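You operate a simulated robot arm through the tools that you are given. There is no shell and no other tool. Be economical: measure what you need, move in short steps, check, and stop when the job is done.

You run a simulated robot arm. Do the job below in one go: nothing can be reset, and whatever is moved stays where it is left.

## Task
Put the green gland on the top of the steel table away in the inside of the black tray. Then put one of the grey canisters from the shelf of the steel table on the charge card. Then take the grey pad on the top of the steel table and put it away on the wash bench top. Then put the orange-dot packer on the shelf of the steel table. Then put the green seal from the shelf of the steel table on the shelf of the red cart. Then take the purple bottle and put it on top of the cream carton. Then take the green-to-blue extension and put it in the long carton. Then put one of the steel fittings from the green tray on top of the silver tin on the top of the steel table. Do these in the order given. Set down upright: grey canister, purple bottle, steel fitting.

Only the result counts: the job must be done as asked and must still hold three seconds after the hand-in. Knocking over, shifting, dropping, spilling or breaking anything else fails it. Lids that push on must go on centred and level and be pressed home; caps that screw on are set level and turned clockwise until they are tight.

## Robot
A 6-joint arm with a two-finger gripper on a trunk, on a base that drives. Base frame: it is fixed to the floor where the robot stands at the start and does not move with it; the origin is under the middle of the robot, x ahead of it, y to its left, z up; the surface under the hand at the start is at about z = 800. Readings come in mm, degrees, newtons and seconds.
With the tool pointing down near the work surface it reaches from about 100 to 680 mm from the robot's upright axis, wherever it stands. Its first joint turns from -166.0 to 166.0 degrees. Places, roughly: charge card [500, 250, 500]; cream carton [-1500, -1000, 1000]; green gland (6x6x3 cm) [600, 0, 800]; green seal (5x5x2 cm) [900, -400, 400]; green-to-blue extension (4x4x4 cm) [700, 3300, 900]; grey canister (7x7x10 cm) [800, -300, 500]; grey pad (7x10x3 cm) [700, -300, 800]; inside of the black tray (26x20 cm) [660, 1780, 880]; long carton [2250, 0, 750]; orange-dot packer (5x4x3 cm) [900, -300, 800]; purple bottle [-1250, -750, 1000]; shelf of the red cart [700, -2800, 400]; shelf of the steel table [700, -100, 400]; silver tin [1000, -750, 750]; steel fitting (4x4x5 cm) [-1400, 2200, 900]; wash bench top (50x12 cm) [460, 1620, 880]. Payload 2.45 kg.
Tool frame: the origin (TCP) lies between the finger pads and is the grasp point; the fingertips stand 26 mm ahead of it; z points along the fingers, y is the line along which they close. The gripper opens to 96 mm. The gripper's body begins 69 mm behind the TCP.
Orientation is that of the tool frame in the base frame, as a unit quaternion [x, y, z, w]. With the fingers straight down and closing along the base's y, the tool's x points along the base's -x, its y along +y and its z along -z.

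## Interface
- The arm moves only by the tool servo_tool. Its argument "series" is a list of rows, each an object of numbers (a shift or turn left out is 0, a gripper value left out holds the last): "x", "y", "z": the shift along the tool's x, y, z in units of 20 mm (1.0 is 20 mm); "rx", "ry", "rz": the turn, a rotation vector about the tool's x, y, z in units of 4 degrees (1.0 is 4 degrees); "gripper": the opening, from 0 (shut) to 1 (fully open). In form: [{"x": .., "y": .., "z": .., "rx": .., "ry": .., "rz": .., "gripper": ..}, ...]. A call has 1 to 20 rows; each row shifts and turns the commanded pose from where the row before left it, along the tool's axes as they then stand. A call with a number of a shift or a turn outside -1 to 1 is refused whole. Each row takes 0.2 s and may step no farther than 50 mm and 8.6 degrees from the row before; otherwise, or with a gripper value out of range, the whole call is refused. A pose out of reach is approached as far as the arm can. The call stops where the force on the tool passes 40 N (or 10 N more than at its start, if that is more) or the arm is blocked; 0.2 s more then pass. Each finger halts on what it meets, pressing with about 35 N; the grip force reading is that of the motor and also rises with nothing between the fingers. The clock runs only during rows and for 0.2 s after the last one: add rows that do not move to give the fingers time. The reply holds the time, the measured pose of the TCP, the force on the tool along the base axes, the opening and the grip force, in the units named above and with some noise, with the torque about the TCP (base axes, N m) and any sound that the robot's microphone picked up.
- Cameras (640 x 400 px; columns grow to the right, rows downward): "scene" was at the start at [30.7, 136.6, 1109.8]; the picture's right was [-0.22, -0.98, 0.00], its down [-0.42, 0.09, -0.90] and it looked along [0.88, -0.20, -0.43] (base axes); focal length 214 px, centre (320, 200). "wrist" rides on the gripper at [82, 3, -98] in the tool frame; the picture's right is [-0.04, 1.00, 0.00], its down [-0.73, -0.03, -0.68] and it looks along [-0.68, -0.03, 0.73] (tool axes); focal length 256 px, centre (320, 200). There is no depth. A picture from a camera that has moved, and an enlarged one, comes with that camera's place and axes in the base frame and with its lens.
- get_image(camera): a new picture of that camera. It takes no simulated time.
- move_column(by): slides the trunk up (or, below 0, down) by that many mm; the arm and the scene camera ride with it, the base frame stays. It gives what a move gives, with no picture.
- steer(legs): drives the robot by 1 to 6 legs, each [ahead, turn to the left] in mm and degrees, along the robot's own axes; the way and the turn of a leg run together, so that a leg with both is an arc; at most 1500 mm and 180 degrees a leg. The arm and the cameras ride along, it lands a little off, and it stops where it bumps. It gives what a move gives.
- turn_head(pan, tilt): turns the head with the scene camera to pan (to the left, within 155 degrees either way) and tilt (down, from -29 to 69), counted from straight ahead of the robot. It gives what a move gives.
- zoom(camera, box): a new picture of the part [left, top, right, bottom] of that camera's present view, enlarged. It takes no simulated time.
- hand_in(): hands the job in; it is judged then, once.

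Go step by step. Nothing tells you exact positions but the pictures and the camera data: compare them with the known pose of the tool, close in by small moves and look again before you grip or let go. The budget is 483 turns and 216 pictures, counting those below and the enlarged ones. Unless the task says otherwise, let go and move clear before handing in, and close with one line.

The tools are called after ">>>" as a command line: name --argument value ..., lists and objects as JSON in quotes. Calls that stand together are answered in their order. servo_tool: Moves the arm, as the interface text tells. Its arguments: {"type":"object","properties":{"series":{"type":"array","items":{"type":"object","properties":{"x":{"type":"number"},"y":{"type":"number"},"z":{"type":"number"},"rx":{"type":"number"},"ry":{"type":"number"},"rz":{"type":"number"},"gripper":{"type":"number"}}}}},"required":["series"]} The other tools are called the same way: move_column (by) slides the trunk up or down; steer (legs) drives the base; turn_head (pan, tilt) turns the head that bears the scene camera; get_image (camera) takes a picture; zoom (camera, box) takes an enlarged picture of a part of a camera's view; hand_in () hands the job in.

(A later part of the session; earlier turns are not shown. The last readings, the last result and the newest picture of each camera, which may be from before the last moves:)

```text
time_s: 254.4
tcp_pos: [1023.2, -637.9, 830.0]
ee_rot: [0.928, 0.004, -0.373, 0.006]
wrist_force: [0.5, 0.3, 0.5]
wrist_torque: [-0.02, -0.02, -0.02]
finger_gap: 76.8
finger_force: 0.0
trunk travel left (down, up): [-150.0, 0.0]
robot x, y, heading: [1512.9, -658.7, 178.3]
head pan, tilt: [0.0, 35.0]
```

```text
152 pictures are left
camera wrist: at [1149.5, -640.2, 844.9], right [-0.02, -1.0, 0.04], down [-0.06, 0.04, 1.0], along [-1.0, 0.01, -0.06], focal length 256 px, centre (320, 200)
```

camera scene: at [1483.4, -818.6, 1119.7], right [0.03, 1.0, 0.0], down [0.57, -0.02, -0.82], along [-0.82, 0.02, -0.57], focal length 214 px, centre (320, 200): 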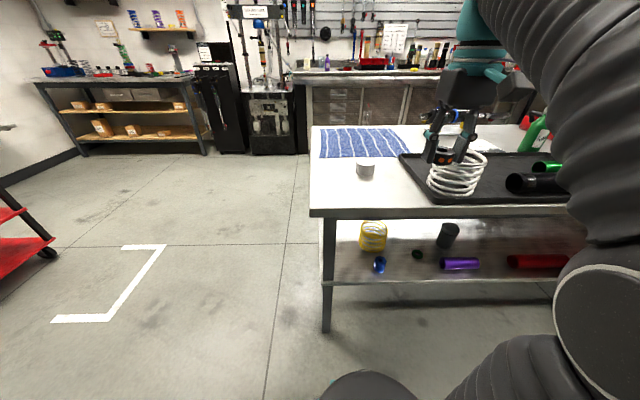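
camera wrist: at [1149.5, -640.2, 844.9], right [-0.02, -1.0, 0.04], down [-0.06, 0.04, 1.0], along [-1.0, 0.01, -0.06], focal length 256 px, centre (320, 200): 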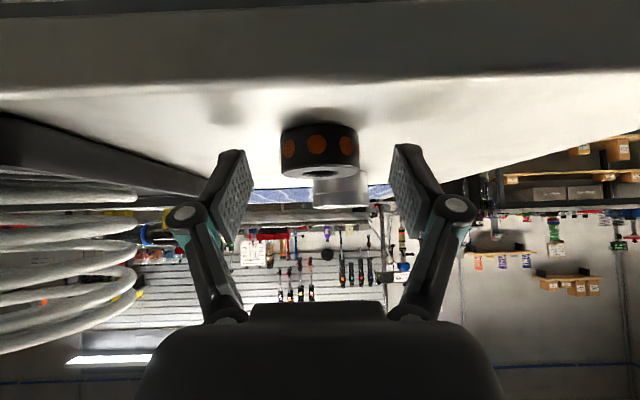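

>>> servo_tool --series '[{"x": -0.33, "z": 0.38}, {"gripper": 0.1}, {}, {}, {}]'

>>> get_image --camera "wrist"

```text
time_s: 255.6
tcp_pos: [1011.6, -638.0, 830.2]
ee_rot: [0.928, 0.004, -0.373, 0.007]
wrist_force: [-2.0, -0.8, 3.8]
wrist_torque: [0.11, 0.09, 0.02]
finger_gap: 37.1
finger_force: 35.7
trunk travel left (down, up): [-150.0, 0.0]
robot x, y, heading: [1519.0, -659.3, 178.3]
head pan, tilt: [0.0, 35.0]
```

```text
151 pictures are left
camera wrist: at [1139.4, -640.5, 844.5], right [-0.02, -1.0, 0.04], down [-0.06, 0.04, 1.0], along [-1.0, 0.01, -0.06], focal length 256 px, centre (320, 200)
```

wrist: 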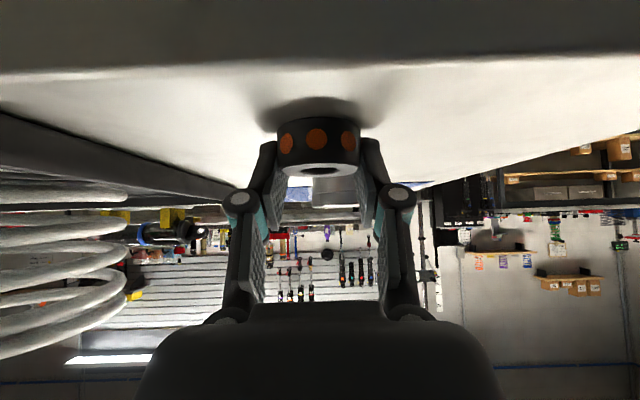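

The fingers grip ahead of the ring's middle. I'll open, draw back 10 mm and re-close.

>>> servo_tool --series '[{"gripper": 0.6}, {}, {"x": 0.38, "z": -0.31}, {}, {"gripper": 0.1}, {}, {}, {}]'

>>> get_image --camera "wrist"

```text
time_s: 257.4
tcp_pos: [1022.6, -637.7, 828.7]
ee_rot: [0.928, 0.004, -0.372, 0.006]
wrist_force: [0.2, 0.1, 2.1]
wrist_torque: [0.05, 0.03, -0.02]
finger_gap: 37.0
finger_force: 35.0
trunk travel left (down, up): [-150.0, 0.0]
robot x, y, heading: [1516.4, -662.4, 178.3]
head pan, tilt: [0.0, 35.0]
```

```text
150 pictures are left
camera wrist: at [1149.8, -640.3, 843.5], right [-0.02, -1.0, 0.04], down [-0.06, 0.04, 1.0], along [-1.0, 0.01, -0.06], focal length 256 px, centre (320, 200)
```

wrist: 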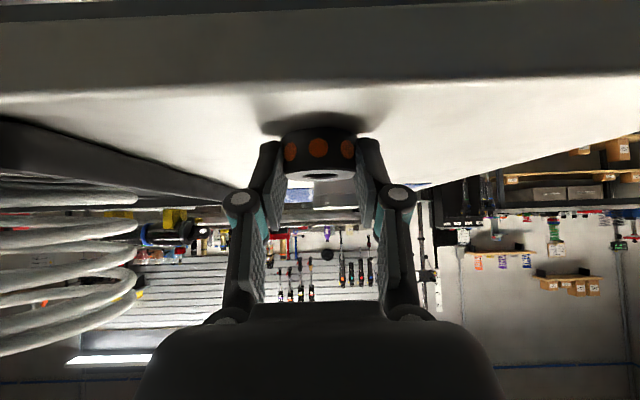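

The grip is stable at 37 mm. I'll lift, back the robot away and drop the trunk for the shelf approach.

>>> servo_tool --series '[{"x": -0.7, "z": -0.72}, {"x": -0.7, "z": -0.72}, {"x": -0.7, "z": -0.72}, {}]'

>>> steer --legs '[[-260, 1.5]]'

>>> move_column --by -150

>>> servo_tool --series '[{"z": 1}, {"z": 1}, {"z": 1}, {"z": 1}, {"z": 1}, {"z": 1}, {"x": 0.7, "z": 0.72}, {"x": 0.7, "z": 0.72}, {"x": 0.7, "z": 0.72}, {"x": 0.7, "z": 0.72}, {}]'

>>> get_image --camera "wrist"

>>> get_image --camera "scene"

```text
time_s: 258.4
tcp_pos: [1021.3, -637.0, 887.4]
ee_rot: [0.928, 0.004, -0.372, 0.007]
wrist_force: [-0.4, -0.2, 0.6]
wrist_torque: [-0.03, -0.01, 0.01]
finger_gap: 36.9
finger_force: 34.9
trunk travel left (down, up): [-150.0, 0.0]
robot x, y, heading: [1512.8, -659.4, 178.2]
head pan, tilt: [0.0, 35.0]
```

```text
time_s: 260.3
tcp_pos: [1280.6, -654.9, 889.1]
ee_rot: [0.928, 0.016, -0.371, 0.011]
wrist_force: [-0.1, -0.1, -0.2]
wrist_torque: [0.0, 0.01, 0.02]
finger_gap: 37.0
finger_force: 34.4
trunk travel left (down, up): [-150.0, 0.0]
robot x, y, heading: [1776.5, -666.6, 180.0]
head pan, tilt: [0.0, 35.0]
```

```text
time_s: 262.0
tcp_pos: [1280.7, -655.4, 738.2]
ee_rot: [0.928, 0.017, -0.372, 0.012]
wrist_force: [0.4, -0.2, -0.2]
wrist_torque: [0.01, -0.01, 0.01]
finger_gap: 36.8
finger_force: 35.2
trunk travel left (down, up): [0.0, 150.0]
robot x, y, heading: [1771.1, -665.6, 180.1]
head pan, tilt: [0.0, 35.0]
```

```text
time_s: 264.4
tcp_pos: [1199.3, -659.9, 571.9]
ee_rot: [0.928, 0.019, -0.373, 0.012]
wrist_force: [0.3, 0.9, -0.7]
wrist_torque: [-0.01, -0.03, -0.02]
finger_gap: 36.9
finger_force: 34.9
trunk travel left (down, up): [0.0, 150.0]
robot x, y, heading: [1773.8, -666.1, 180.2]
head pan, tilt: [0.0, 35.0]
```

```text
149 pictures are left
camera wrist: at [1326.6, -659.3, 587.4], right [0.01, -1.0, 0.04], down [-0.06, 0.04, 1.0], along [-1.0, -0.01, -0.06], focal length 256 px, centre (320, 200)
```

wrist: 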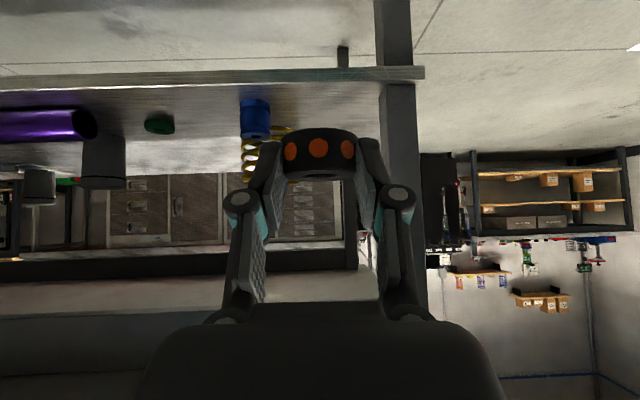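

```text
148 pictures are left
camera scene: at [1747.2, -823.3, 969.7], right [0.0, 1.0, 0.0], down [0.57, 0.0, -0.82], along [-0.82, 0.0, -0.57], focal length 214 px, centre (320, 200)
```

scene: 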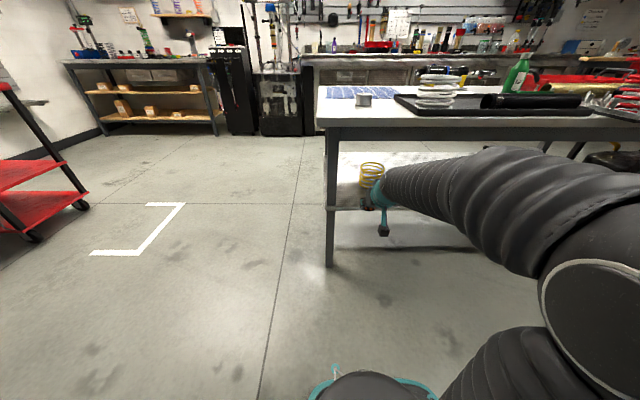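

The free gap on the shelf is between the blue part and the leg. I'll slide in diagonally toward (965, -645).

>>> servo_tool --series '[{"x": -0.49, "y": -0.06, "z": 0.894}, {"x": -0.49, "y": -0.06, "z": 0.894}, {"x": -0.49, "y": -0.06, "z": 0.894}, {"x": -0.49, "y": -0.06, "z": 0.894}, {"x": -0.49, "y": -0.06, "z": 0.894}, {"x": -0.49, "y": -0.06, "z": 0.894}, {"x": -0.49, "y": -0.06, "z": 0.894}, {}]'

>>> get_image --camera "wrist"

```text
time_s: 266.2
tcp_pos: [1062.7, -656.8, 528.5]
ee_rot: [0.928, 0.017, -0.372, 0.012]
wrist_force: [0.2, -0.1, 0.5]
wrist_torque: [0.0, -0.01, -0.04]
finger_gap: 37.3
finger_force: 35.0
trunk travel left (down, up): [0.0, 150.0]
robot x, y, heading: [1777.3, -660.9, 180.1]
head pan, tilt: [0.0, 35.0]
```

```text
147 pictures are left
camera wrist: at [1189.7, -654.4, 543.2], right [0.01, -1.0, 0.04], down [-0.06, 0.04, 1.0], along [-1.0, -0.01, -0.06], focal length 256 px, centre (320, 200)
```

wrist: 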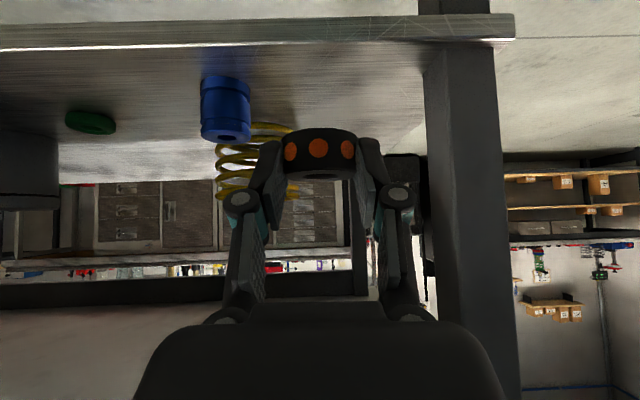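

>>> servo_tool --series '[{"x": -0.134, "z": 0.825}, {"x": -0.134, "z": 0.825}, {"x": -0.134, "z": 0.825}, {"x": -0.134, "z": 0.825}, {"x": -0.134, "y": -0.1, "z": 0.825}, {"x": -0.134, "z": 0.825, "y": -0.1}, {}]'

>>> get_image --camera "wrist"

>>> get_image --camera "scene"

```text
time_s: 267.8
tcp_pos: [981.4, -656.7, 464.8]
ee_rot: [0.928, 0.018, -0.372, 0.013]
wrist_force: [-0.1, 0.3, -1.0]
wrist_torque: [0.0, -0.01, 0.0]
finger_gap: 36.9
finger_force: 35.2
trunk travel left (down, up): [0.0, 150.0]
robot x, y, heading: [1772.9, -664.4, 180.0]
head pan, tilt: [0.0, 35.0]
```

```text
146 pictures are left
camera wrist: at [1108.8, -656.1, 482.1], right [0.01, -1.0, 0.04], down [-0.06, 0.04, 1.0], along [-1.0, -0.01, -0.06], focal length 256 px, centre (320, 200)
```

wrist: 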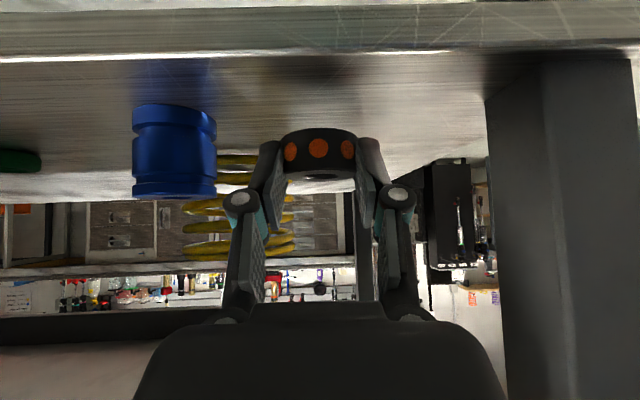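

```text
145 pictures are left
camera scene: at [1747.2, -823.3, 969.7], right [0.0, 1.0, 0.0], down [0.57, 0.0, -0.82], along [-0.82, 0.0, -0.57], focal length 214 px, centre (320, 200)
```

scene: 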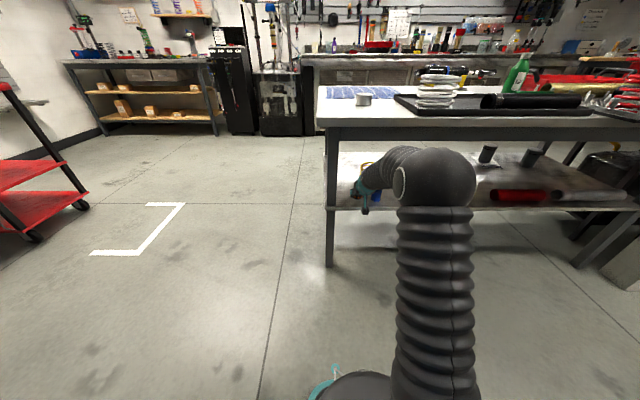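

Clear all round. I'll lower to contact.

>>> servo_tool --series '[{"x": 0.35, "z": 0.36}, {"x": 0.14, "z": 0.144}, {"x": 0.1, "z": 0.1}, {"x": 0.07, "z": 0.07}, {"x": 0.07, "z": 0.07}, {}]'

```text
time_s: 269.2
tcp_pos: [980.4, -657.4, 448.1]
ee_rot: [0.927, 0.017, -0.373, 0.011]
wrist_force: [-2.0, -1.9, 8.5]
wrist_torque: [0.11, 0.17, 0.03]
finger_gap: 36.8
finger_force: 35.0
trunk travel left (down, up): [0.0, 150.0]
robot x, y, heading: [1775.7, -664.5, 180.1]
head pan, tilt: [0.0, 35.0]
```

>>> servo_tool --series '[{"gripper": 0.6}, {}, {}, {"z": -0.5}, {"z": -1}, {"z": -1}, {"z": -1}, {"x": 0.5, "z": -0.8}, {"x": 0.5, "z": -0.8}, {"x": 0.5, "z": -0.8}, {"x": 0.5, "z": -0.8}, {}]'

>>> get_image --camera "wrist"

```text
time_s: 271.8
tcp_pos: [1105.5, -654.2, 514.2]
ee_rot: [0.928, 0.017, -0.372, 0.012]
wrist_force: [0.9, -1.4, 0.5]
wrist_torque: [-0.01, -0.01, -0.03]
finger_gap: 57.6
finger_force: 0.0
trunk travel left (down, up): [0.0, 150.0]
robot x, y, heading: [1771.3, -662.9, 180.1]
head pan, tilt: [0.0, 35.0]
```

```text
144 pictures are left
camera wrist: at [1232.0, -652.0, 530.6], right [0.01, -1.0, 0.04], down [-0.06, 0.04, 1.0], along [-1.0, -0.01, -0.06], focal length 256 px, centre (320, 200)
```

wrist: 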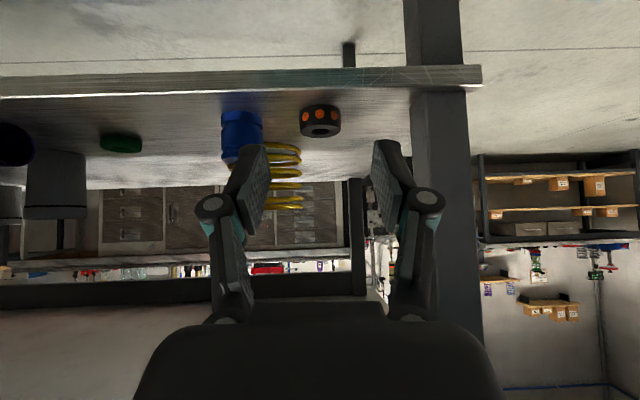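

The packer rests on the shelf. Next is the green seal near (908, -406): I'll shift the robot to y ≈ -420.

>>> steer --legs '[[-60, 0], [0, -90], [245, 0], [0, 90], [60, 0]]'

>>> get_image --camera "wrist"

```text
time_s: 282.4
tcp_pos: [1106.7, -406.3, 514.8]
ee_rot: [0.928, 0.015, -0.372, 0.01]
wrist_force: [1.2, 0.1, -0.3]
wrist_torque: [-0.01, 0.05, 0.0]
finger_gap: 57.6
finger_force: 0.0
trunk travel left (down, up): [0.0, 150.0]
robot x, y, heading: [1775.5, -420.3, 179.9]
head pan, tilt: [0.0, 35.0]
```

```text
143 pictures are left
camera wrist: at [1232.8, -405.5, 530.6], right [0.01, -1.0, 0.04], down [-0.06, 0.04, 1.0], along [-1.0, -0.01, -0.06], focal length 256 px, centre (320, 200)
```

wrist: 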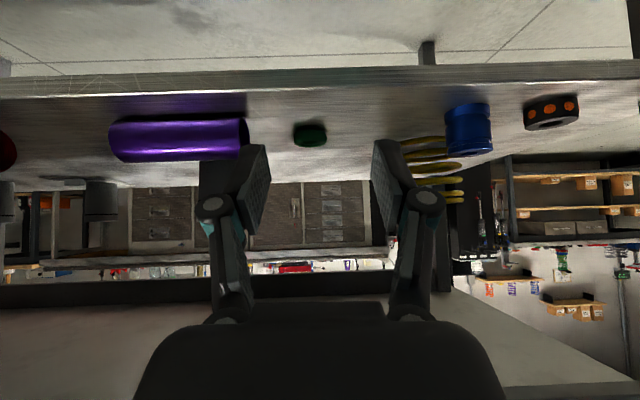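

>>> servo_tool --series '[{"x": -0.5, "y": -0.04, "z": 0.794, "gripper": 0.75}, {"x": -0.5, "y": -0.04, "z": 0.794}, {"x": -0.5, "y": -0.04, "z": 0.794}, {"x": -0.5, "y": -0.04, "z": 0.794}, {"x": -0.5, "y": -0.04, "z": 0.794}, {"x": -0.5, "y": -0.04, "z": 0.794}, {"x": -0.5, "y": -0.04, "z": 0.794}, {"x": -0.5, "y": -0.04, "z": 0.794}, {}]'

>>> get_image --camera "wrist"

```text
time_s: 284.4
tcp_pos: [961.7, -405.3, 478.7]
ee_rot: [0.928, 0.015, -0.372, 0.012]
wrist_force: [0.7, -0.5, -0.4]
wrist_torque: [0.0, 0.02, -0.01]
finger_gap: 71.7
finger_force: 0.2
trunk travel left (down, up): [0.0, 150.0]
robot x, y, heading: [1774.5, -420.7, 179.5]
head pan, tilt: [0.0, 35.0]
```

```text
142 pictures are left
camera wrist: at [1087.7, -404.5, 493.8], right [0.01, -1.0, 0.04], down [-0.06, 0.04, 1.0], along [-1.0, -0.01, -0.06], focal length 256 px, centre (320, 200)
```

wrist: 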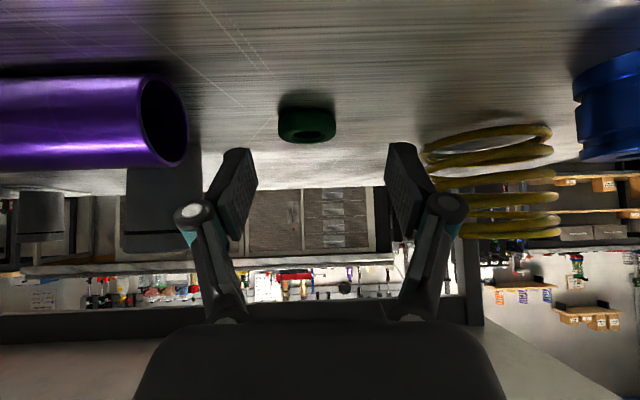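

>>> servo_tool --series '[{"x": -0.117, "y": -0.1, "z": 0.67}, {"x": -0.117, "y": -0.1, "z": 0.67}, {"x": -0.117, "y": -0.1, "z": 0.67}, {"x": -0.117, "y": -0.1, "z": 0.6}, {}]'

>>> get_image --camera "wrist"

```text
time_s: 285.6
tcp_pos: [917.8, -400.0, 447.9]
ee_rot: [0.928, 0.015, -0.372, 0.011]
wrist_force: [1.0, -1.7, -0.2]
wrist_torque: [-0.01, 0.01, -0.02]
finger_gap: 71.9
finger_force: 0.0
trunk travel left (down, up): [0.0, 150.0]
robot x, y, heading: [1776.6, -418.6, 179.7]
head pan, tilt: [0.0, 35.0]
```

```text
141 pictures are left
camera wrist: at [1045.0, -398.7, 462.4], right [0.01, -1.0, 0.04], down [-0.06, 0.04, 1.0], along [-1.0, -0.01, -0.06], focal length 256 px, centre (320, 200)
```

wrist: 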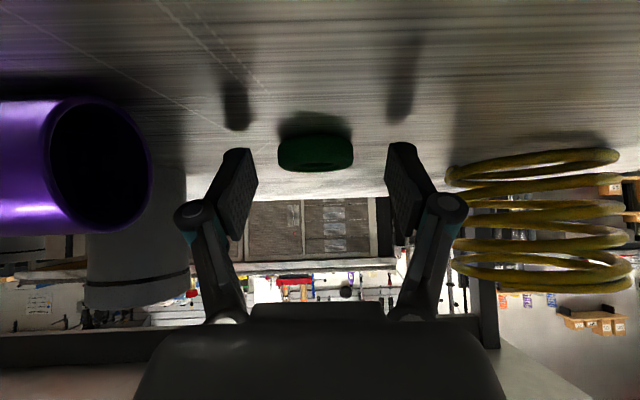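

>>> servo_tool --series '[{"x": -0.36, "z": 0.348}, {"x": -0.36, "z": 0.348}, {"x": -0.2, "z": 0.195}, {}]'

>>> get_image --camera "wrist"

```text
time_s: 286.6
tcp_pos: [891.7, -401.6, 448.3]
ee_rot: [0.928, 0.015, -0.372, 0.011]
wrist_force: [-0.7, -0.7, 0.1]
wrist_torque: [-0.02, 0.01, -0.01]
finger_gap: 72.1
finger_force: 0.1
trunk travel left (down, up): [0.0, 150.0]
robot x, y, heading: [1776.1, -422.7, 180.0]
head pan, tilt: [0.0, 35.0]
```

```text
140 pictures are left
camera wrist: at [1018.9, -400.2, 463.0], right [0.01, -1.0, 0.04], down [-0.06, 0.04, 1.0], along [-1.0, -0.01, -0.06], focal length 256 px, centre (320, 200)
```

wrist: 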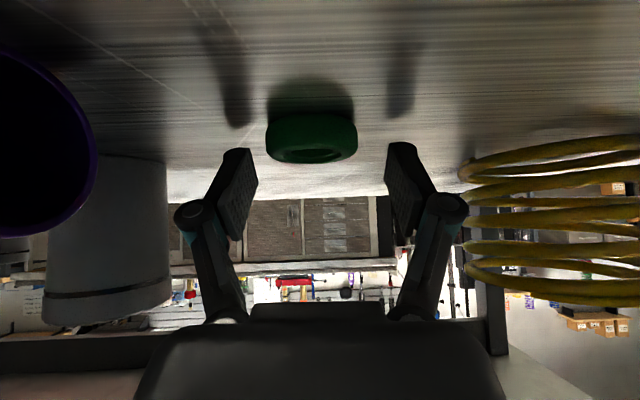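

>>> servo_tool --series '[{"x": 0.33, "z": -0.29}, {}, {"gripper": 0.1}, {}, {}, {}]'

>>> get_image --camera "wrist"

```text
time_s: 288.0
tcp_pos: [900.1, -399.5, 446.5]
ee_rot: [0.928, 0.015, -0.372, 0.01]
wrist_force: [0.5, 0.1, -0.2]
wrist_torque: [-0.02, 0.03, -0.01]
finger_gap: 40.2
finger_force: 35.1
trunk travel left (down, up): [0.0, 150.0]
robot x, y, heading: [1775.8, -421.3, 179.8]
head pan, tilt: [0.0, 35.0]
```

```text
139 pictures are left
camera wrist: at [1027.3, -399.5, 462.1], right [0.01, -1.0, 0.04], down [-0.06, 0.04, 1.0], along [-1.0, -0.01, -0.06], focal length 256 px, centre (320, 200)
```

wrist: 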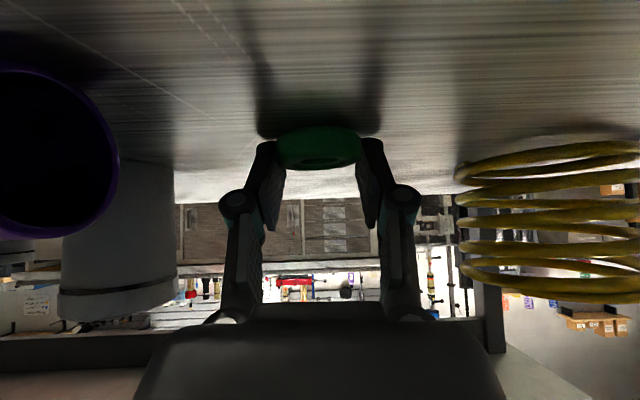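

Gripped at 40 mm. I'll lift a little and check that it holds.

>>> servo_tool --series '[{"x": -0.35, "z": -0.36}, {"x": -0.7, "z": -0.72}, {}, {}]'

>>> get_image --camera "wrist"

```text
time_s: 289.0
tcp_pos: [899.9, -399.4, 476.9]
ee_rot: [0.928, 0.015, -0.372, 0.011]
wrist_force: [0.5, 1.3, 0.3]
wrist_torque: [0.03, -0.02, -0.02]
finger_gap: 40.4
finger_force: 35.6
trunk travel left (down, up): [0.0, 150.0]
robot x, y, heading: [1773.1, -421.1, 179.6]
head pan, tilt: [0.0, 35.0]
```

```text
138 pictures are left
camera wrist: at [1026.1, -398.8, 492.5], right [0.01, -1.0, 0.04], down [-0.06, 0.04, 1.0], along [-1.0, -0.01, -0.06], focal length 256 px, centre (320, 200)
```

wrist: 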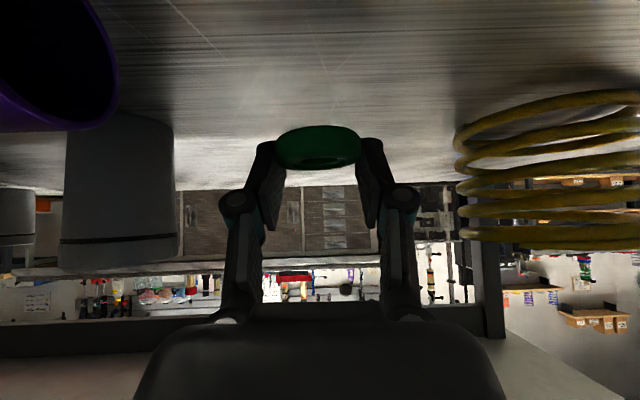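

The seal is held. I'll draw it out of the shelf, raise it, and drive to the red cart.

>>> servo_tool --series '[{"x": 0.7, "z": -0.7}, {"x": 0.7, "z": -0.7}, {"x": 0.7, "z": -0.7}, {"x": 0.7, "z": -0.7}, {"x": 0.7, "z": -0.7}, {"x": 0.7, "z": -0.7}, {"x": 0.6, "z": -0.8}, {"x": 0.6, "z": -0.8}, {"x": 0.5, "z": -0.9}, {"x": 0.5, "z": -0.9}, {"x": 0.3, "z": -1}, {"x": 0.3, "z": -1}, {"z": -1}, {"z": -1}, {"z": -1}, {"z": -1}, {"z": -1}, {"z": -1}, {}]'

>>> steer --legs '[[0, 90], [1180, 0], [0, -90], [1075, 0], [0, 90]]'

>>> turn_head --pan 0 --tilt 25

>>> get_image --camera "scene"

>>> get_image --camera "wrist"

```text
time_s: 293.0
tcp_pos: [1216.1, -387.9, 605.5]
ee_rot: [0.928, 0.016, -0.371, 0.01]
wrist_force: [-0.8, -0.4, -0.1]
wrist_torque: [-0.02, 0.01, 0.01]
finger_gap: 40.0
finger_force: 34.3
trunk travel left (down, up): [0.0, 150.0]
robot x, y, heading: [1777.7, -421.4, 179.6]
head pan, tilt: [0.0, 35.0]
```

```text
time_s: 315.5
tcp_pos: [577.0, -2063.4, 605.4]
ee_rot: [0.674, 0.638, -0.268, 0.259]
wrist_force: [0.3, 0.0, -0.7]
wrist_torque: [0.05, -0.01, 0.01]
finger_gap: 39.1
finger_force: 35.3
trunk travel left (down, up): [0.0, 150.0]
robot x, y, heading: [659.9, -1513.0, -95.3]
head pan, tilt: [0.0, 35.0]
```

```text
time_s: 316.2
tcp_pos: [576.5, -2064.4, 604.9]
ee_rot: [0.674, 0.638, -0.267, 0.259]
wrist_force: [-0.3, -0.2, 0.2]
wrist_torque: [0.0, -0.02, 0.02]
finger_gap: 39.3
finger_force: 35.4
trunk travel left (down, up): [0.0, 150.0]
robot x, y, heading: [663.1, -1509.5, -95.3]
head pan, tilt: [0.0, 25.0]
```

```text
137 pictures are left
camera scene: at [815.7, -1557.6, 985.4], right [-1.0, 0.09, 0.0], down [0.04, 0.42, -0.91], along [-0.09, -0.9, -0.42], focal length 214 px, centre (320, 200)
```

scene: 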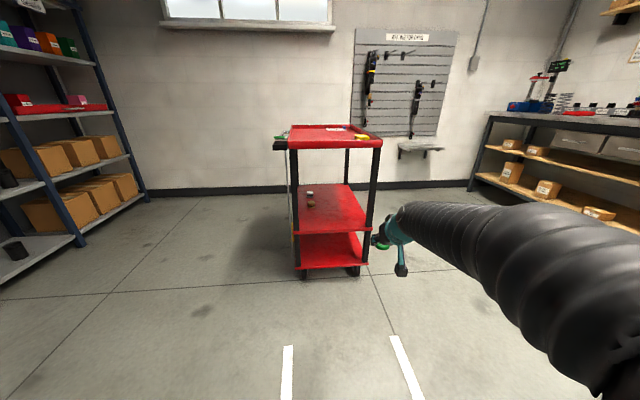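

```text
136 pictures are left
camera wrist: at [586.9, -1938.2, 620.3], right [1.0, -0.08, 0.04], down [-0.04, -0.06, 1.0], along [-0.08, -0.99, -0.06], focal length 256 px, centre (320, 200)
```

wrist: 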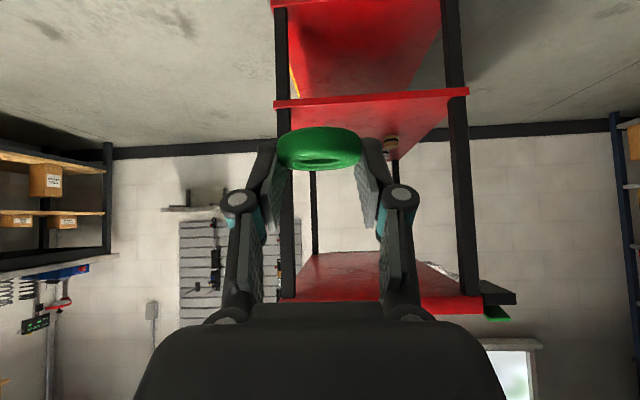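

The cart's middle shelf is at z ≈ 393 with its front edge at y ≈ -2435, and the near area is free. I'll straighten up and drive closer.

>>> steer --legs '[[0, 5.3], [180, 0]]'

>>> servo_tool --series '[{"z": 1}, {"z": 1}, {"z": 1}, {"z": 1}, {"z": 1}, {"z": 1}, {"x": -0.2, "z": 0.97}, {"x": -0.2, "z": 0.97}, {}]'

>>> get_image --camera "wrist"

```text
time_s: 318.3
tcp_pos: [626.1, -2250.4, 606.0]
ee_rot: [0.646, 0.667, -0.255, 0.271]
wrist_force: [-0.5, 0.4, 0.0]
wrist_torque: [-0.01, 0.02, 0.0]
finger_gap: 39.0
finger_force: 35.4
trunk travel left (down, up): [0.0, 150.0]
robot x, y, heading: [661.0, -1689.8, -90.1]
head pan, tilt: [0.0, 25.0]
```

```text
time_s: 320.3
tcp_pos: [630.8, -2366.3, 496.9]
ee_rot: [0.645, 0.667, -0.255, 0.271]
wrist_force: [0.9, 1.1, -0.6]
wrist_torque: [0.01, 0.0, 0.0]
finger_gap: 38.9
finger_force: 35.4
trunk travel left (down, up): [0.0, 150.0]
robot x, y, heading: [663.2, -1689.7, -90.2]
head pan, tilt: [0.0, 25.0]
```

```text
135 pictures are left
camera wrist: at [630.4, -2239.9, 510.6], right [1.0, 0.01, 0.04], down [-0.04, -0.06, 1.0], along [0.01, -1.0, -0.06], focal length 256 px, centre (320, 200)
```

wrist: 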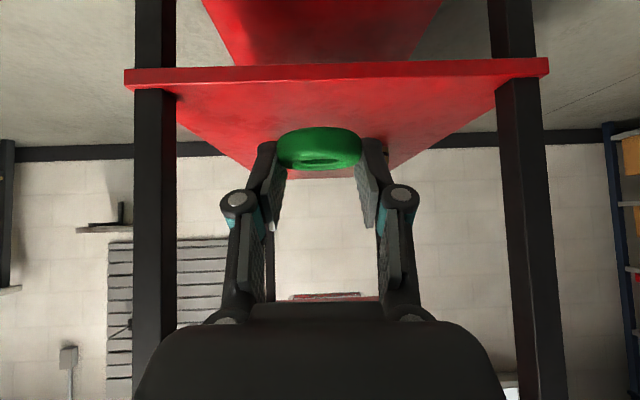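

>>> servo_tool --series '[{"x": -0.456, "y": 0.06, "z": 0.8}, {"x": -0.456, "y": 0.06, "z": 0.8}, {"x": -0.456, "y": 0.06, "z": 0.8}, {"x": -0.456, "y": 0.06, "z": 0.8}, {"x": -0.456, "y": 0.06, "z": 0.8}, {"x": -0.456, "y": 0.06, "z": 0.8}, {"x": -0.456, "y": 0.06, "z": 0.8}, {"x": -0.456, "y": 0.06, "z": 0.8}, {"x": -0.456, "y": 0.06, "z": 0.8}, {}]'

>>> get_image --camera "wrist"

>>> get_image --camera "scene"

```text
time_s: 322.5
tcp_pos: [649.5, -2524.5, 447.5]
ee_rot: [0.645, 0.667, -0.255, 0.271]
wrist_force: [0.1, 0.3, -0.3]
wrist_torque: [0.01, 0.01, 0.04]
finger_gap: 39.1
finger_force: 35.3
trunk travel left (down, up): [0.0, 150.0]
robot x, y, heading: [661.2, -1687.2, -90.4]
head pan, tilt: [0.0, 25.0]
```

```text
134 pictures are left
camera wrist: at [648.1, -2398.7, 462.9], right [1.0, 0.01, 0.04], down [-0.04, -0.06, 1.0], along [0.01, -1.0, -0.06], focal length 256 px, centre (320, 200)
```

wrist: 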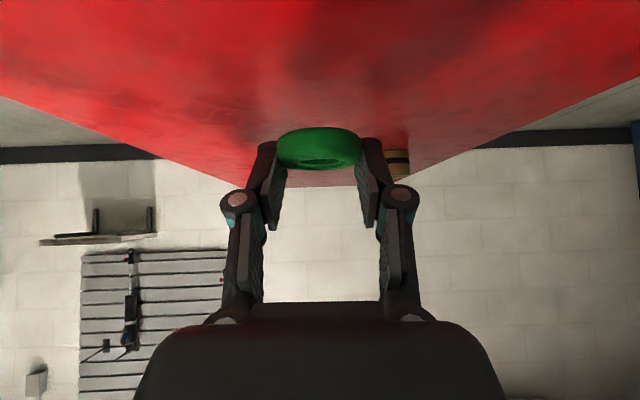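

```text
133 pictures are left
camera scene: at [818.7, -1725.0, 985.4], right [-1.0, 0.0, 0.0], down [0.0, 0.42, -0.91], along [0.0, -0.91, -0.42], focal length 214 px, centre (320, 200)
```

scene: 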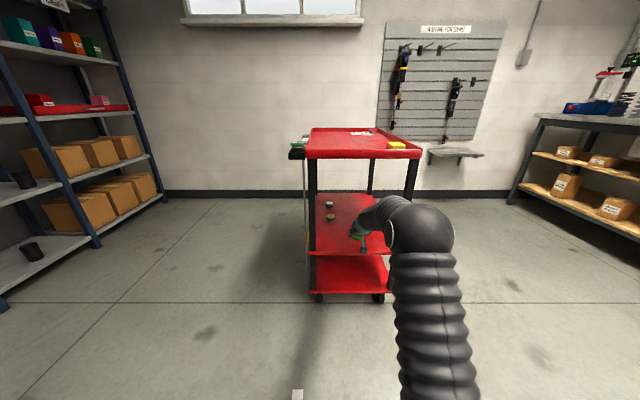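

>>> servo_tool --series '[{"x": 0.5, "z": 0.52}, {"x": 0.14, "z": 0.144}, {"x": 0.1, "z": 0.1}, {"x": 0.1, "z": 0.1}, {}]'

```text
time_s: 323.7
tcp_pos: [649.9, -2525.0, 424.2]
ee_rot: [0.646, 0.667, -0.255, 0.271]
wrist_force: [1.0, -0.4, 0.4]
wrist_torque: [0.01, 0.02, 0.04]
finger_gap: 39.1
finger_force: 34.9
trunk travel left (down, up): [0.0, 150.0]
robot x, y, heading: [658.6, -1688.3, -90.2]
head pan, tilt: [0.0, 25.0]
```

>>> servo_tool --series '[{"x": 0.1, "z": 0.1}, {"x": 0.1, "z": 0.1}, {"x": 0.07, "z": 0.07}, {}]'

>>> get_image --camera "wrist"

```text
time_s: 324.7
tcp_pos: [648.8, -2524.8, 417.4]
ee_rot: [0.645, 0.667, -0.256, 0.271]
wrist_force: [0.2, -0.2, 0.3]
wrist_torque: [-0.04, 0.03, 0.02]
finger_gap: 38.9
finger_force: 34.7
trunk travel left (down, up): [0.0, 150.0]
robot x, y, heading: [662.1, -1691.9, -90.5]
head pan, tilt: [0.0, 25.0]
```

```text
132 pictures are left
camera wrist: at [647.5, -2397.6, 431.9], right [1.0, 0.01, 0.04], down [-0.04, -0.06, 1.0], along [0.01, -1.0, -0.06], focal length 256 px, centre (320, 200)
```

wrist: 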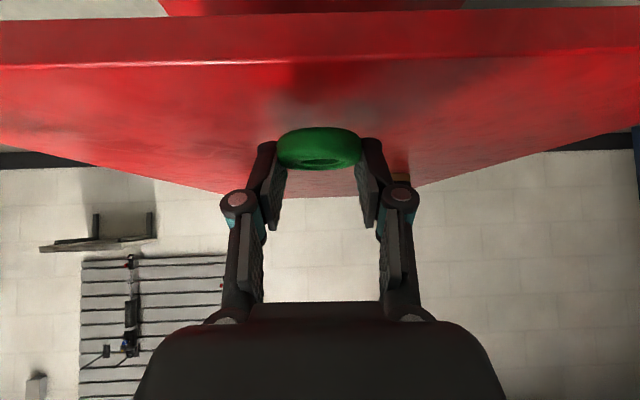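

>>> servo_tool --series '[{"x": 0.14, "z": 0.144}, {"x": 0.14, "z": 0.144}, {"x": 0.14, "z": 0.144}, {}]'

>>> get_image --camera "wrist"

```text
time_s: 325.7
tcp_pos: [649.9, -2525.0, 405.5]
ee_rot: [0.645, 0.667, -0.255, 0.271]
wrist_force: [0.4, 2.1, 3.1]
wrist_torque: [0.04, 0.06, -0.03]
finger_gap: 39.0
finger_force: 34.7
trunk travel left (down, up): [0.0, 150.0]
robot x, y, heading: [658.0, -1688.8, -90.1]
head pan, tilt: [0.0, 25.0]
```

```text
131 pictures are left
camera wrist: at [647.6, -2398.4, 419.9], right [1.0, 0.01, 0.04], down [-0.04, -0.06, 1.0], along [0.01, -1.0, -0.06], focal length 256 px, centre (320, 200)
```

wrist: 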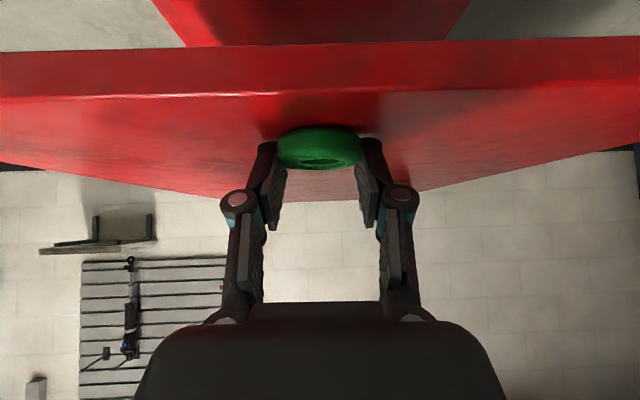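

Contact at the shelf. It's close to the edge, so I'll lift slightly, go 40 mm deeper and set down again.

>>> servo_tool --series '[{"x": -0.4, "z": -0.41}, {"x": -0.719, "z": 0.695}, {"x": -0.719, "z": 0.695}, {"x": 0.2, "z": 0.205}, {"x": 0.14, "z": 0.144}, {"x": 0.1, "z": 0.1}, {}]'

```text
time_s: 327.3
tcp_pos: [652.1, -2564.8, 404.2]
ee_rot: [0.645, 0.667, -0.256, 0.271]
wrist_force: [0.7, -0.2, 7.2]
wrist_torque: [-0.05, 0.19, 0.04]
finger_gap: 38.8
finger_force: 34.8
trunk travel left (down, up): [0.0, 150.0]
robot x, y, heading: [657.8, -1688.8, -90.0]
head pan, tilt: [0.0, 25.0]
```

>>> servo_tool --series '[{"gripper": 0.65}, {}, {}, {"z": -0.5}, {"z": -1}, {"z": -1}, {"x": 0.6, "z": -0.8}, {"x": 0.6, "z": -0.8}, {"x": 0.6, "z": -0.8}, {"x": 0.6, "z": -0.8}, {"x": 0.6, "z": -0.8}, {"x": 0.6, "z": -0.8}, {}]'

>>> get_image --camera "wrist"

```text
time_s: 330.1
tcp_pos: [645.7, -2410.5, 459.6]
ee_rot: [0.645, 0.667, -0.255, 0.271]
wrist_force: [0.0, -0.4, -0.3]
wrist_torque: [0.02, 0.02, -0.04]
finger_gap: 62.5
finger_force: 0.0
trunk travel left (down, up): [0.0, 150.0]
robot x, y, heading: [659.6, -1690.0, -90.4]
head pan, tilt: [0.0, 25.0]
```

```text
130 pictures are left
camera wrist: at [644.2, -2284.4, 473.7], right [1.0, 0.01, 0.04], down [-0.04, -0.06, 1.0], along [0.01, -1.0, -0.06], focal length 256 px, centre (320, 200)
```

wrist: 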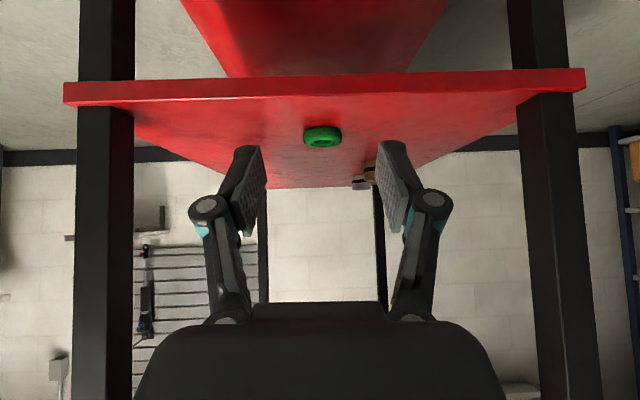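

The seal is on the cart's shelf. Next is the purple bottle on the bench at x ≈ -1250: I'll bring the arm back up to the travel pose.

>>> servo_tool --series '[{"z": -1}, {"z": -1}, {"z": -1}, {"z": -1}, {"z": -1}, {"z": -1}, {"z": -1}, {"z": -1}, {"z": -1}, {"z": -1}, {"z": -1}, {"z": -1}, {"z": -1}, {"z": -1}, {"z": -1}, {}]'

>>> move_column --by 150

>>> servo_tool --series '[{"ry": 1}, {"ry": 1}, {"ry": 1}, {"ry": 1}, {"ry": 1}, {"ry": 1}, {"ry": 1}, {"ry": 1}, {"ry": 1}, {"ry": 1}, {"ry": 1}, {"z": -1}, {"z": -1}, {"z": -1}, {"z": -1}, {"z": -1}, {"z": -1}, {}]'

>>> turn_head --pan -60 --tilt 15

>>> get_image --camera "scene"

>>> turn_head --pan -120 --tilt 15

>>> get_image --camera "scene"

```text
time_s: 333.5
tcp_pos: [635.5, -2204.1, 677.4]
ee_rot: [0.645, 0.667, -0.255, 0.271]
wrist_force: [0.1, 0.5, 0.1]
wrist_torque: [0.01, 0.02, 0.02]
finger_gap: 62.3
finger_force: 0.0
trunk travel left (down, up): [0.0, 150.0]
robot x, y, heading: [658.1, -1693.4, -90.5]
head pan, tilt: [0.0, 25.0]
```

```text
time_s: 335.2
tcp_pos: [635.4, -2203.5, 825.5]
ee_rot: [0.645, 0.667, -0.256, 0.271]
wrist_force: [-0.8, -0.3, -0.9]
wrist_torque: [0.0, 0.02, -0.05]
finger_gap: 62.6
finger_force: 0.0
trunk travel left (down, up): [-150.0, 0.0]
robot x, y, heading: [662.4, -1695.1, -90.3]
head pan, tilt: [0.0, 25.0]
```

```text
time_s: 339.0
tcp_pos: [635.3, -2205.5, 948.4]
ee_rot: [0.694, 0.72, 0.005, 0.001]
wrist_force: [-0.1, 0.4, 0.4]
wrist_torque: [0.0, -0.02, 0.02]
finger_gap: 62.5
finger_force: 0.0
trunk travel left (down, up): [-150.0, 0.0]
robot x, y, heading: [660.1, -1690.1, -90.3]
head pan, tilt: [0.0, 25.0]
```

```text
time_s: 340.3
tcp_pos: [635.4, -2204.2, 947.5]
ee_rot: [0.694, 0.72, 0.006, 0.0]
wrist_force: [-0.1, 0.7, -0.4]
wrist_torque: [-0.01, 0.01, 0.03]
finger_gap: 62.5
finger_force: 0.0
trunk travel left (down, up): [-150.0, 0.0]
robot x, y, heading: [660.6, -1692.8, -90.4]
head pan, tilt: [-60.0, 15.0]
```

```text
129 pictures are left
camera scene: at [738.1, -1679.2, 1151.7], right [-0.5, 0.87, 0.0], down [0.22, 0.13, -0.97], along [-0.84, -0.48, -0.26], focal length 214 px, centre (320, 200)
```

scene: 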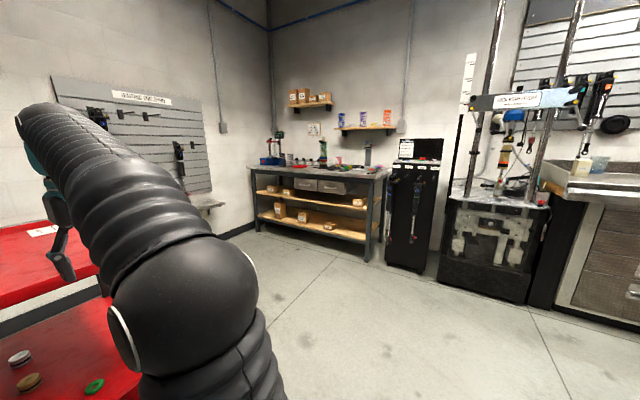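

```text
time_s: 341.6
tcp_pos: [634.8, -2205.8, 947.7]
ee_rot: [0.694, 0.72, 0.006, 0.001]
wrist_force: [-0.7, 0.7, 0.2]
wrist_torque: [-0.02, -0.02, -0.03]
finger_gap: 62.4
finger_force: 0.0
trunk travel left (down, up): [-150.0, 0.0]
robot x, y, heading: [660.2, -1691.3, -90.2]
head pan, tilt: [-120.0, 15.0]
```

```text
128 pictures are left
camera scene: at [738.4, -1585.8, 1151.7], right [0.5, 0.86, 0.0], down [0.22, -0.13, -0.97], along [-0.83, 0.49, -0.26], focal length 214 px, centre (320, 200)
```

scene: 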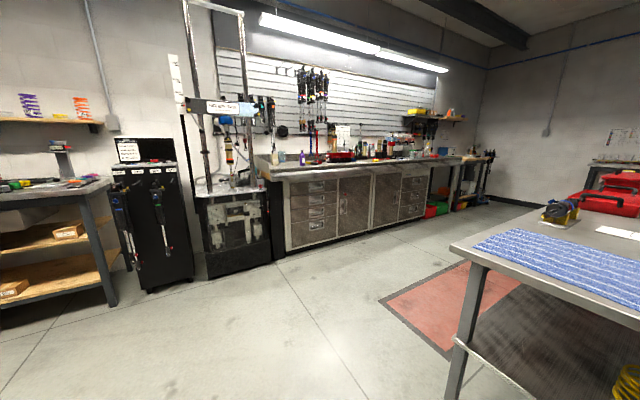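

>>> zoom --camera "scene" --box '[240, 120, 440, 245]'

```text
3.20 times, centred on (340, 182) of scene
camera zoom: at [738.4, -1585.8, 1151.7], right [0.5, 0.86, 0.0], down [0.22, -0.13, -0.97], along [-0.83, 0.49, -0.26], focal length 686 px, centre (256, 256)
```

zoom: 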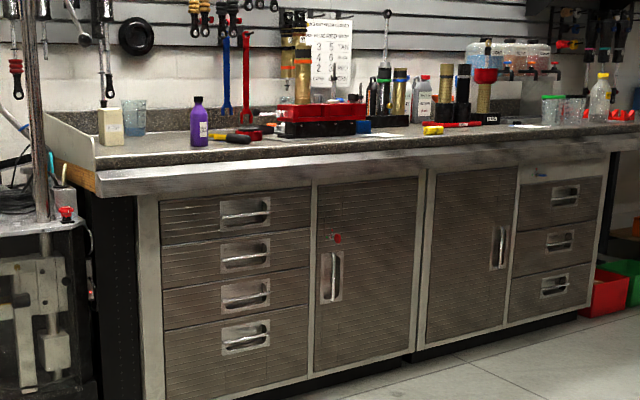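

The cream carton stands near the bench's right end with the purple bottle left of it. I'll drive over and face the bench.

>>> steer --legs '[[-60, 0], [0, -89.5], [1250, 0], [0, -90], [830, 0], [0, 90]]'

>>> turn_head --pan 0 --tilt 20

>>> get_image --camera "scene"

>>> get_image --camera "wrist"

```text
time_s: 363.7
tcp_pos: [-1070.2, -802.8, 948.4]
ee_rot: [1.0, 0.024, 0.004, 0.005]
wrist_force: [-1.2, -0.1, 0.8]
wrist_torque: [0.0, 0.04, -0.02]
finger_gap: 62.2
finger_force: 0.0
trunk travel left (down, up): [-150.0, 0.0]
robot x, y, heading: [-558.0, -824.7, -179.6]
head pan, tilt: [-120.0, 15.0]
```

```text
time_s: 365.7
tcp_pos: [-1069.4, -801.7, 948.5]
ee_rot: [1.0, 0.023, 0.002, 0.004]
wrist_force: [-0.2, -0.3, -0.6]
wrist_torque: [0.0, 0.0, 0.0]
finger_gap: 62.5
finger_force: 0.0
trunk travel left (down, up): [-150.0, 0.0]
robot x, y, heading: [-554.2, -817.7, -179.6]
head pan, tilt: [0.0, 20.0]
```

```text
126 pictures are left
camera scene: at [-587.3, -979.8, 1143.5], right [0.0, 1.0, 0.0], down [0.34, 0.0, -0.94], along [-0.94, 0.0, -0.34], focal length 214 px, centre (320, 200)
```

scene: 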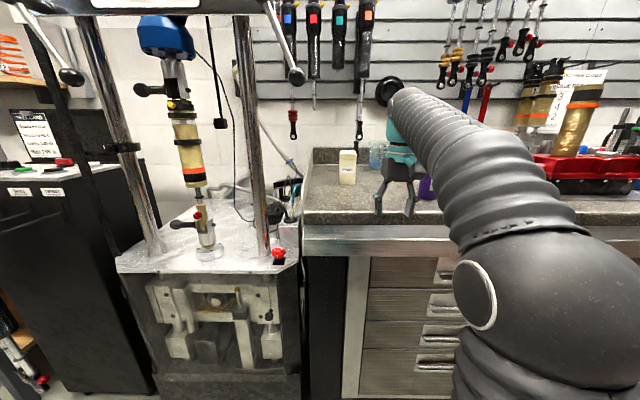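

```text
125 pictures are left
camera wrist: at [-988.6, -800.5, 1046.9], right [0.01, -1.0, 0.01], down [-0.74, 0.0, 0.67], along [-0.67, -0.01, -0.74], focal length 256 px, centre (320, 200)
```

wrist: 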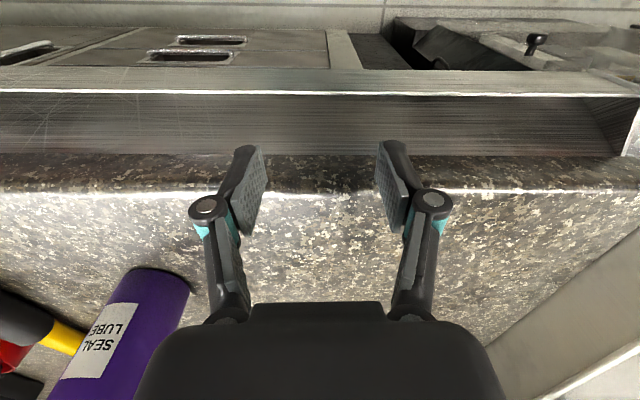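

The purple bottle is at roughly (-1200, -655). I'll shift the hand in front of it for a second view.

>>> servo_tool --series '[{"x": 0.5, "y": -1, "z": -0.3, "gripper": 1}, {"x": 0.5, "y": -1, "z": -0.3}, {"x": 0.5, "y": -1, "z": -0.3}, {"x": 0.5, "y": -1, "z": -0.3}, {"x": 0.5, "y": -1, "z": -0.3}, {"y": -1}, {"y": -1}, {}]'

>>> get_image --camera "wrist"

>>> zoom --camera "scene" --box '[300, 120, 500, 245]'

```text
time_s: 367.5
tcp_pos: [-1026.0, -658.0, 976.9]
ee_rot: [1.0, 0.023, 0.003, 0.004]
wrist_force: [0.0, 0.1, -0.3]
wrist_torque: [0.0, 0.0, 0.01]
finger_gap: 95.8
finger_force: 0.0
trunk travel left (down, up): [-150.0, 0.0]
robot x, y, heading: [-557.1, -821.4, -179.8]
head pan, tilt: [0.0, 20.0]
```

```text
124 pictures are left
camera wrist: at [-944.4, -657.6, 1075.5], right [0.01, -1.0, 0.01], down [-0.74, 0.0, 0.67], along [-0.67, -0.01, -0.74], focal length 256 px, centre (320, 200)
```

wrist: 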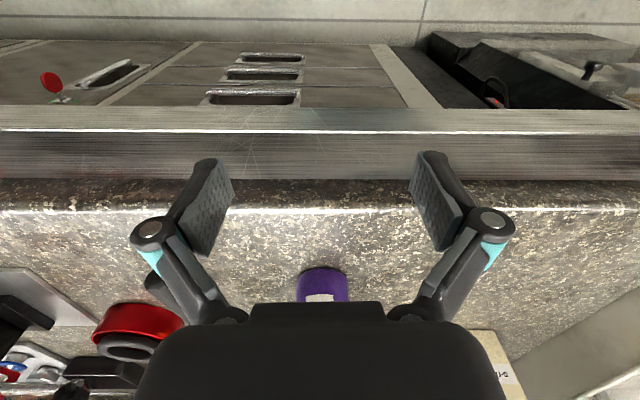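

```text
3.20 times, centred on (400, 182) of scene
camera zoom: at [-587.3, -979.8, 1143.5], right [0.0, 1.0, 0.0], down [0.34, 0.0, -0.94], along [-0.94, 0.0, -0.34], focal length 686 px, centre (64, 256)
```

zoom: 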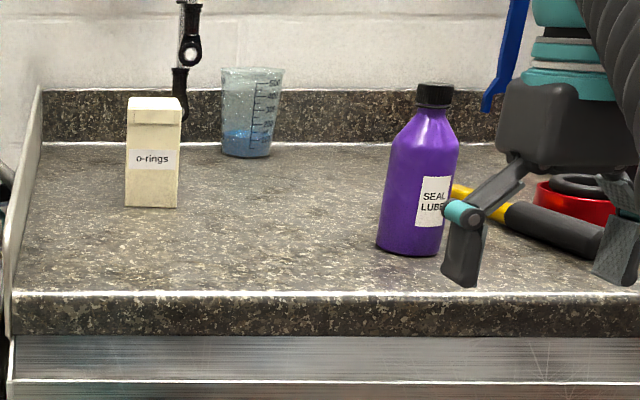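

Bench top is at z ≈ 918, the bottle is at about (-1215, -660) and the carton at about (-1390, -880). I'll reposition the robot to (-690, -745) so both are in reach by rotating.

>>> servo_tool --series '[{"x": 1}, {"x": 1, "y": 1}, {"x": 1, "y": 1}, {"x": 0.8, "y": 1}, {"y": 1}, {"y": 1}, {"y": 1}, {"y": 1}, {"y": 0.8}, {}]'

>>> steer --legs '[[0, -30], [153, 0], [0, 22]]'

>>> get_image --camera "scene"

>>> get_image --camera "wrist"

```text
time_s: 369.7
tcp_pos: [-942.8, -811.1, 979.0]
ee_rot: [1.0, 0.023, 0.002, 0.005]
wrist_force: [0.3, 0.2, -0.5]
wrist_torque: [-0.04, -0.02, 0.02]
finger_gap: 96.1
finger_force: 0.0
trunk travel left (down, up): [-150.0, 0.0]
robot x, y, heading: [-561.0, -820.0, -179.7]
head pan, tilt: [0.0, 20.0]
```

```text
time_s: 373.7
tcp_pos: [-1071.6, -678.8, 978.7]
ee_rot: [0.999, -0.048, 0.003, 0.004]
wrist_force: [0.2, -0.2, 0.1]
wrist_torque: [-0.02, 0.0, 0.01]
finger_gap: 96.0
finger_force: 0.0
trunk travel left (down, up): [-150.0, 0.0]
robot x, y, heading: [-689.2, -741.3, 171.7]
head pan, tilt: [0.0, 20.0]
```

```text
122 pictures are left
camera scene: at [-742.9, -896.9, 1143.5], right [0.14, 0.99, 0.0], down [0.34, -0.05, -0.94], along [-0.93, 0.13, -0.34], focal length 214 px, centre (320, 200)
```

scene: 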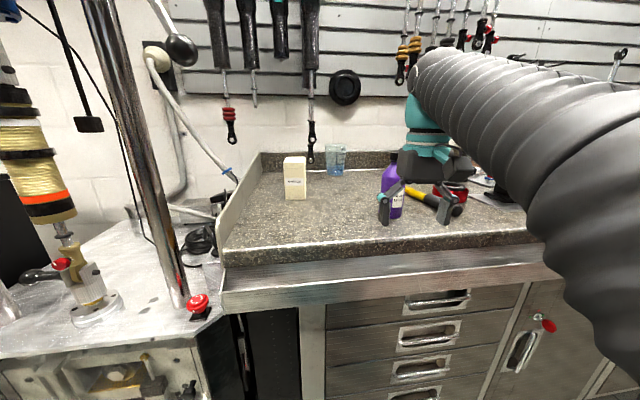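

```text
121 pictures are left
camera wrist: at [-990.8, -689.4, 1078.1], right [-0.14, -0.99, 0.01], down [-0.73, 0.11, 0.67], along [-0.67, 0.09, -0.74], focal length 256 px, centre (320, 200)
```

wrist: 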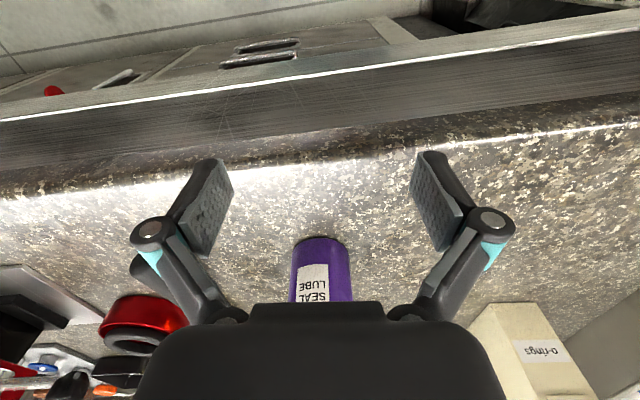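

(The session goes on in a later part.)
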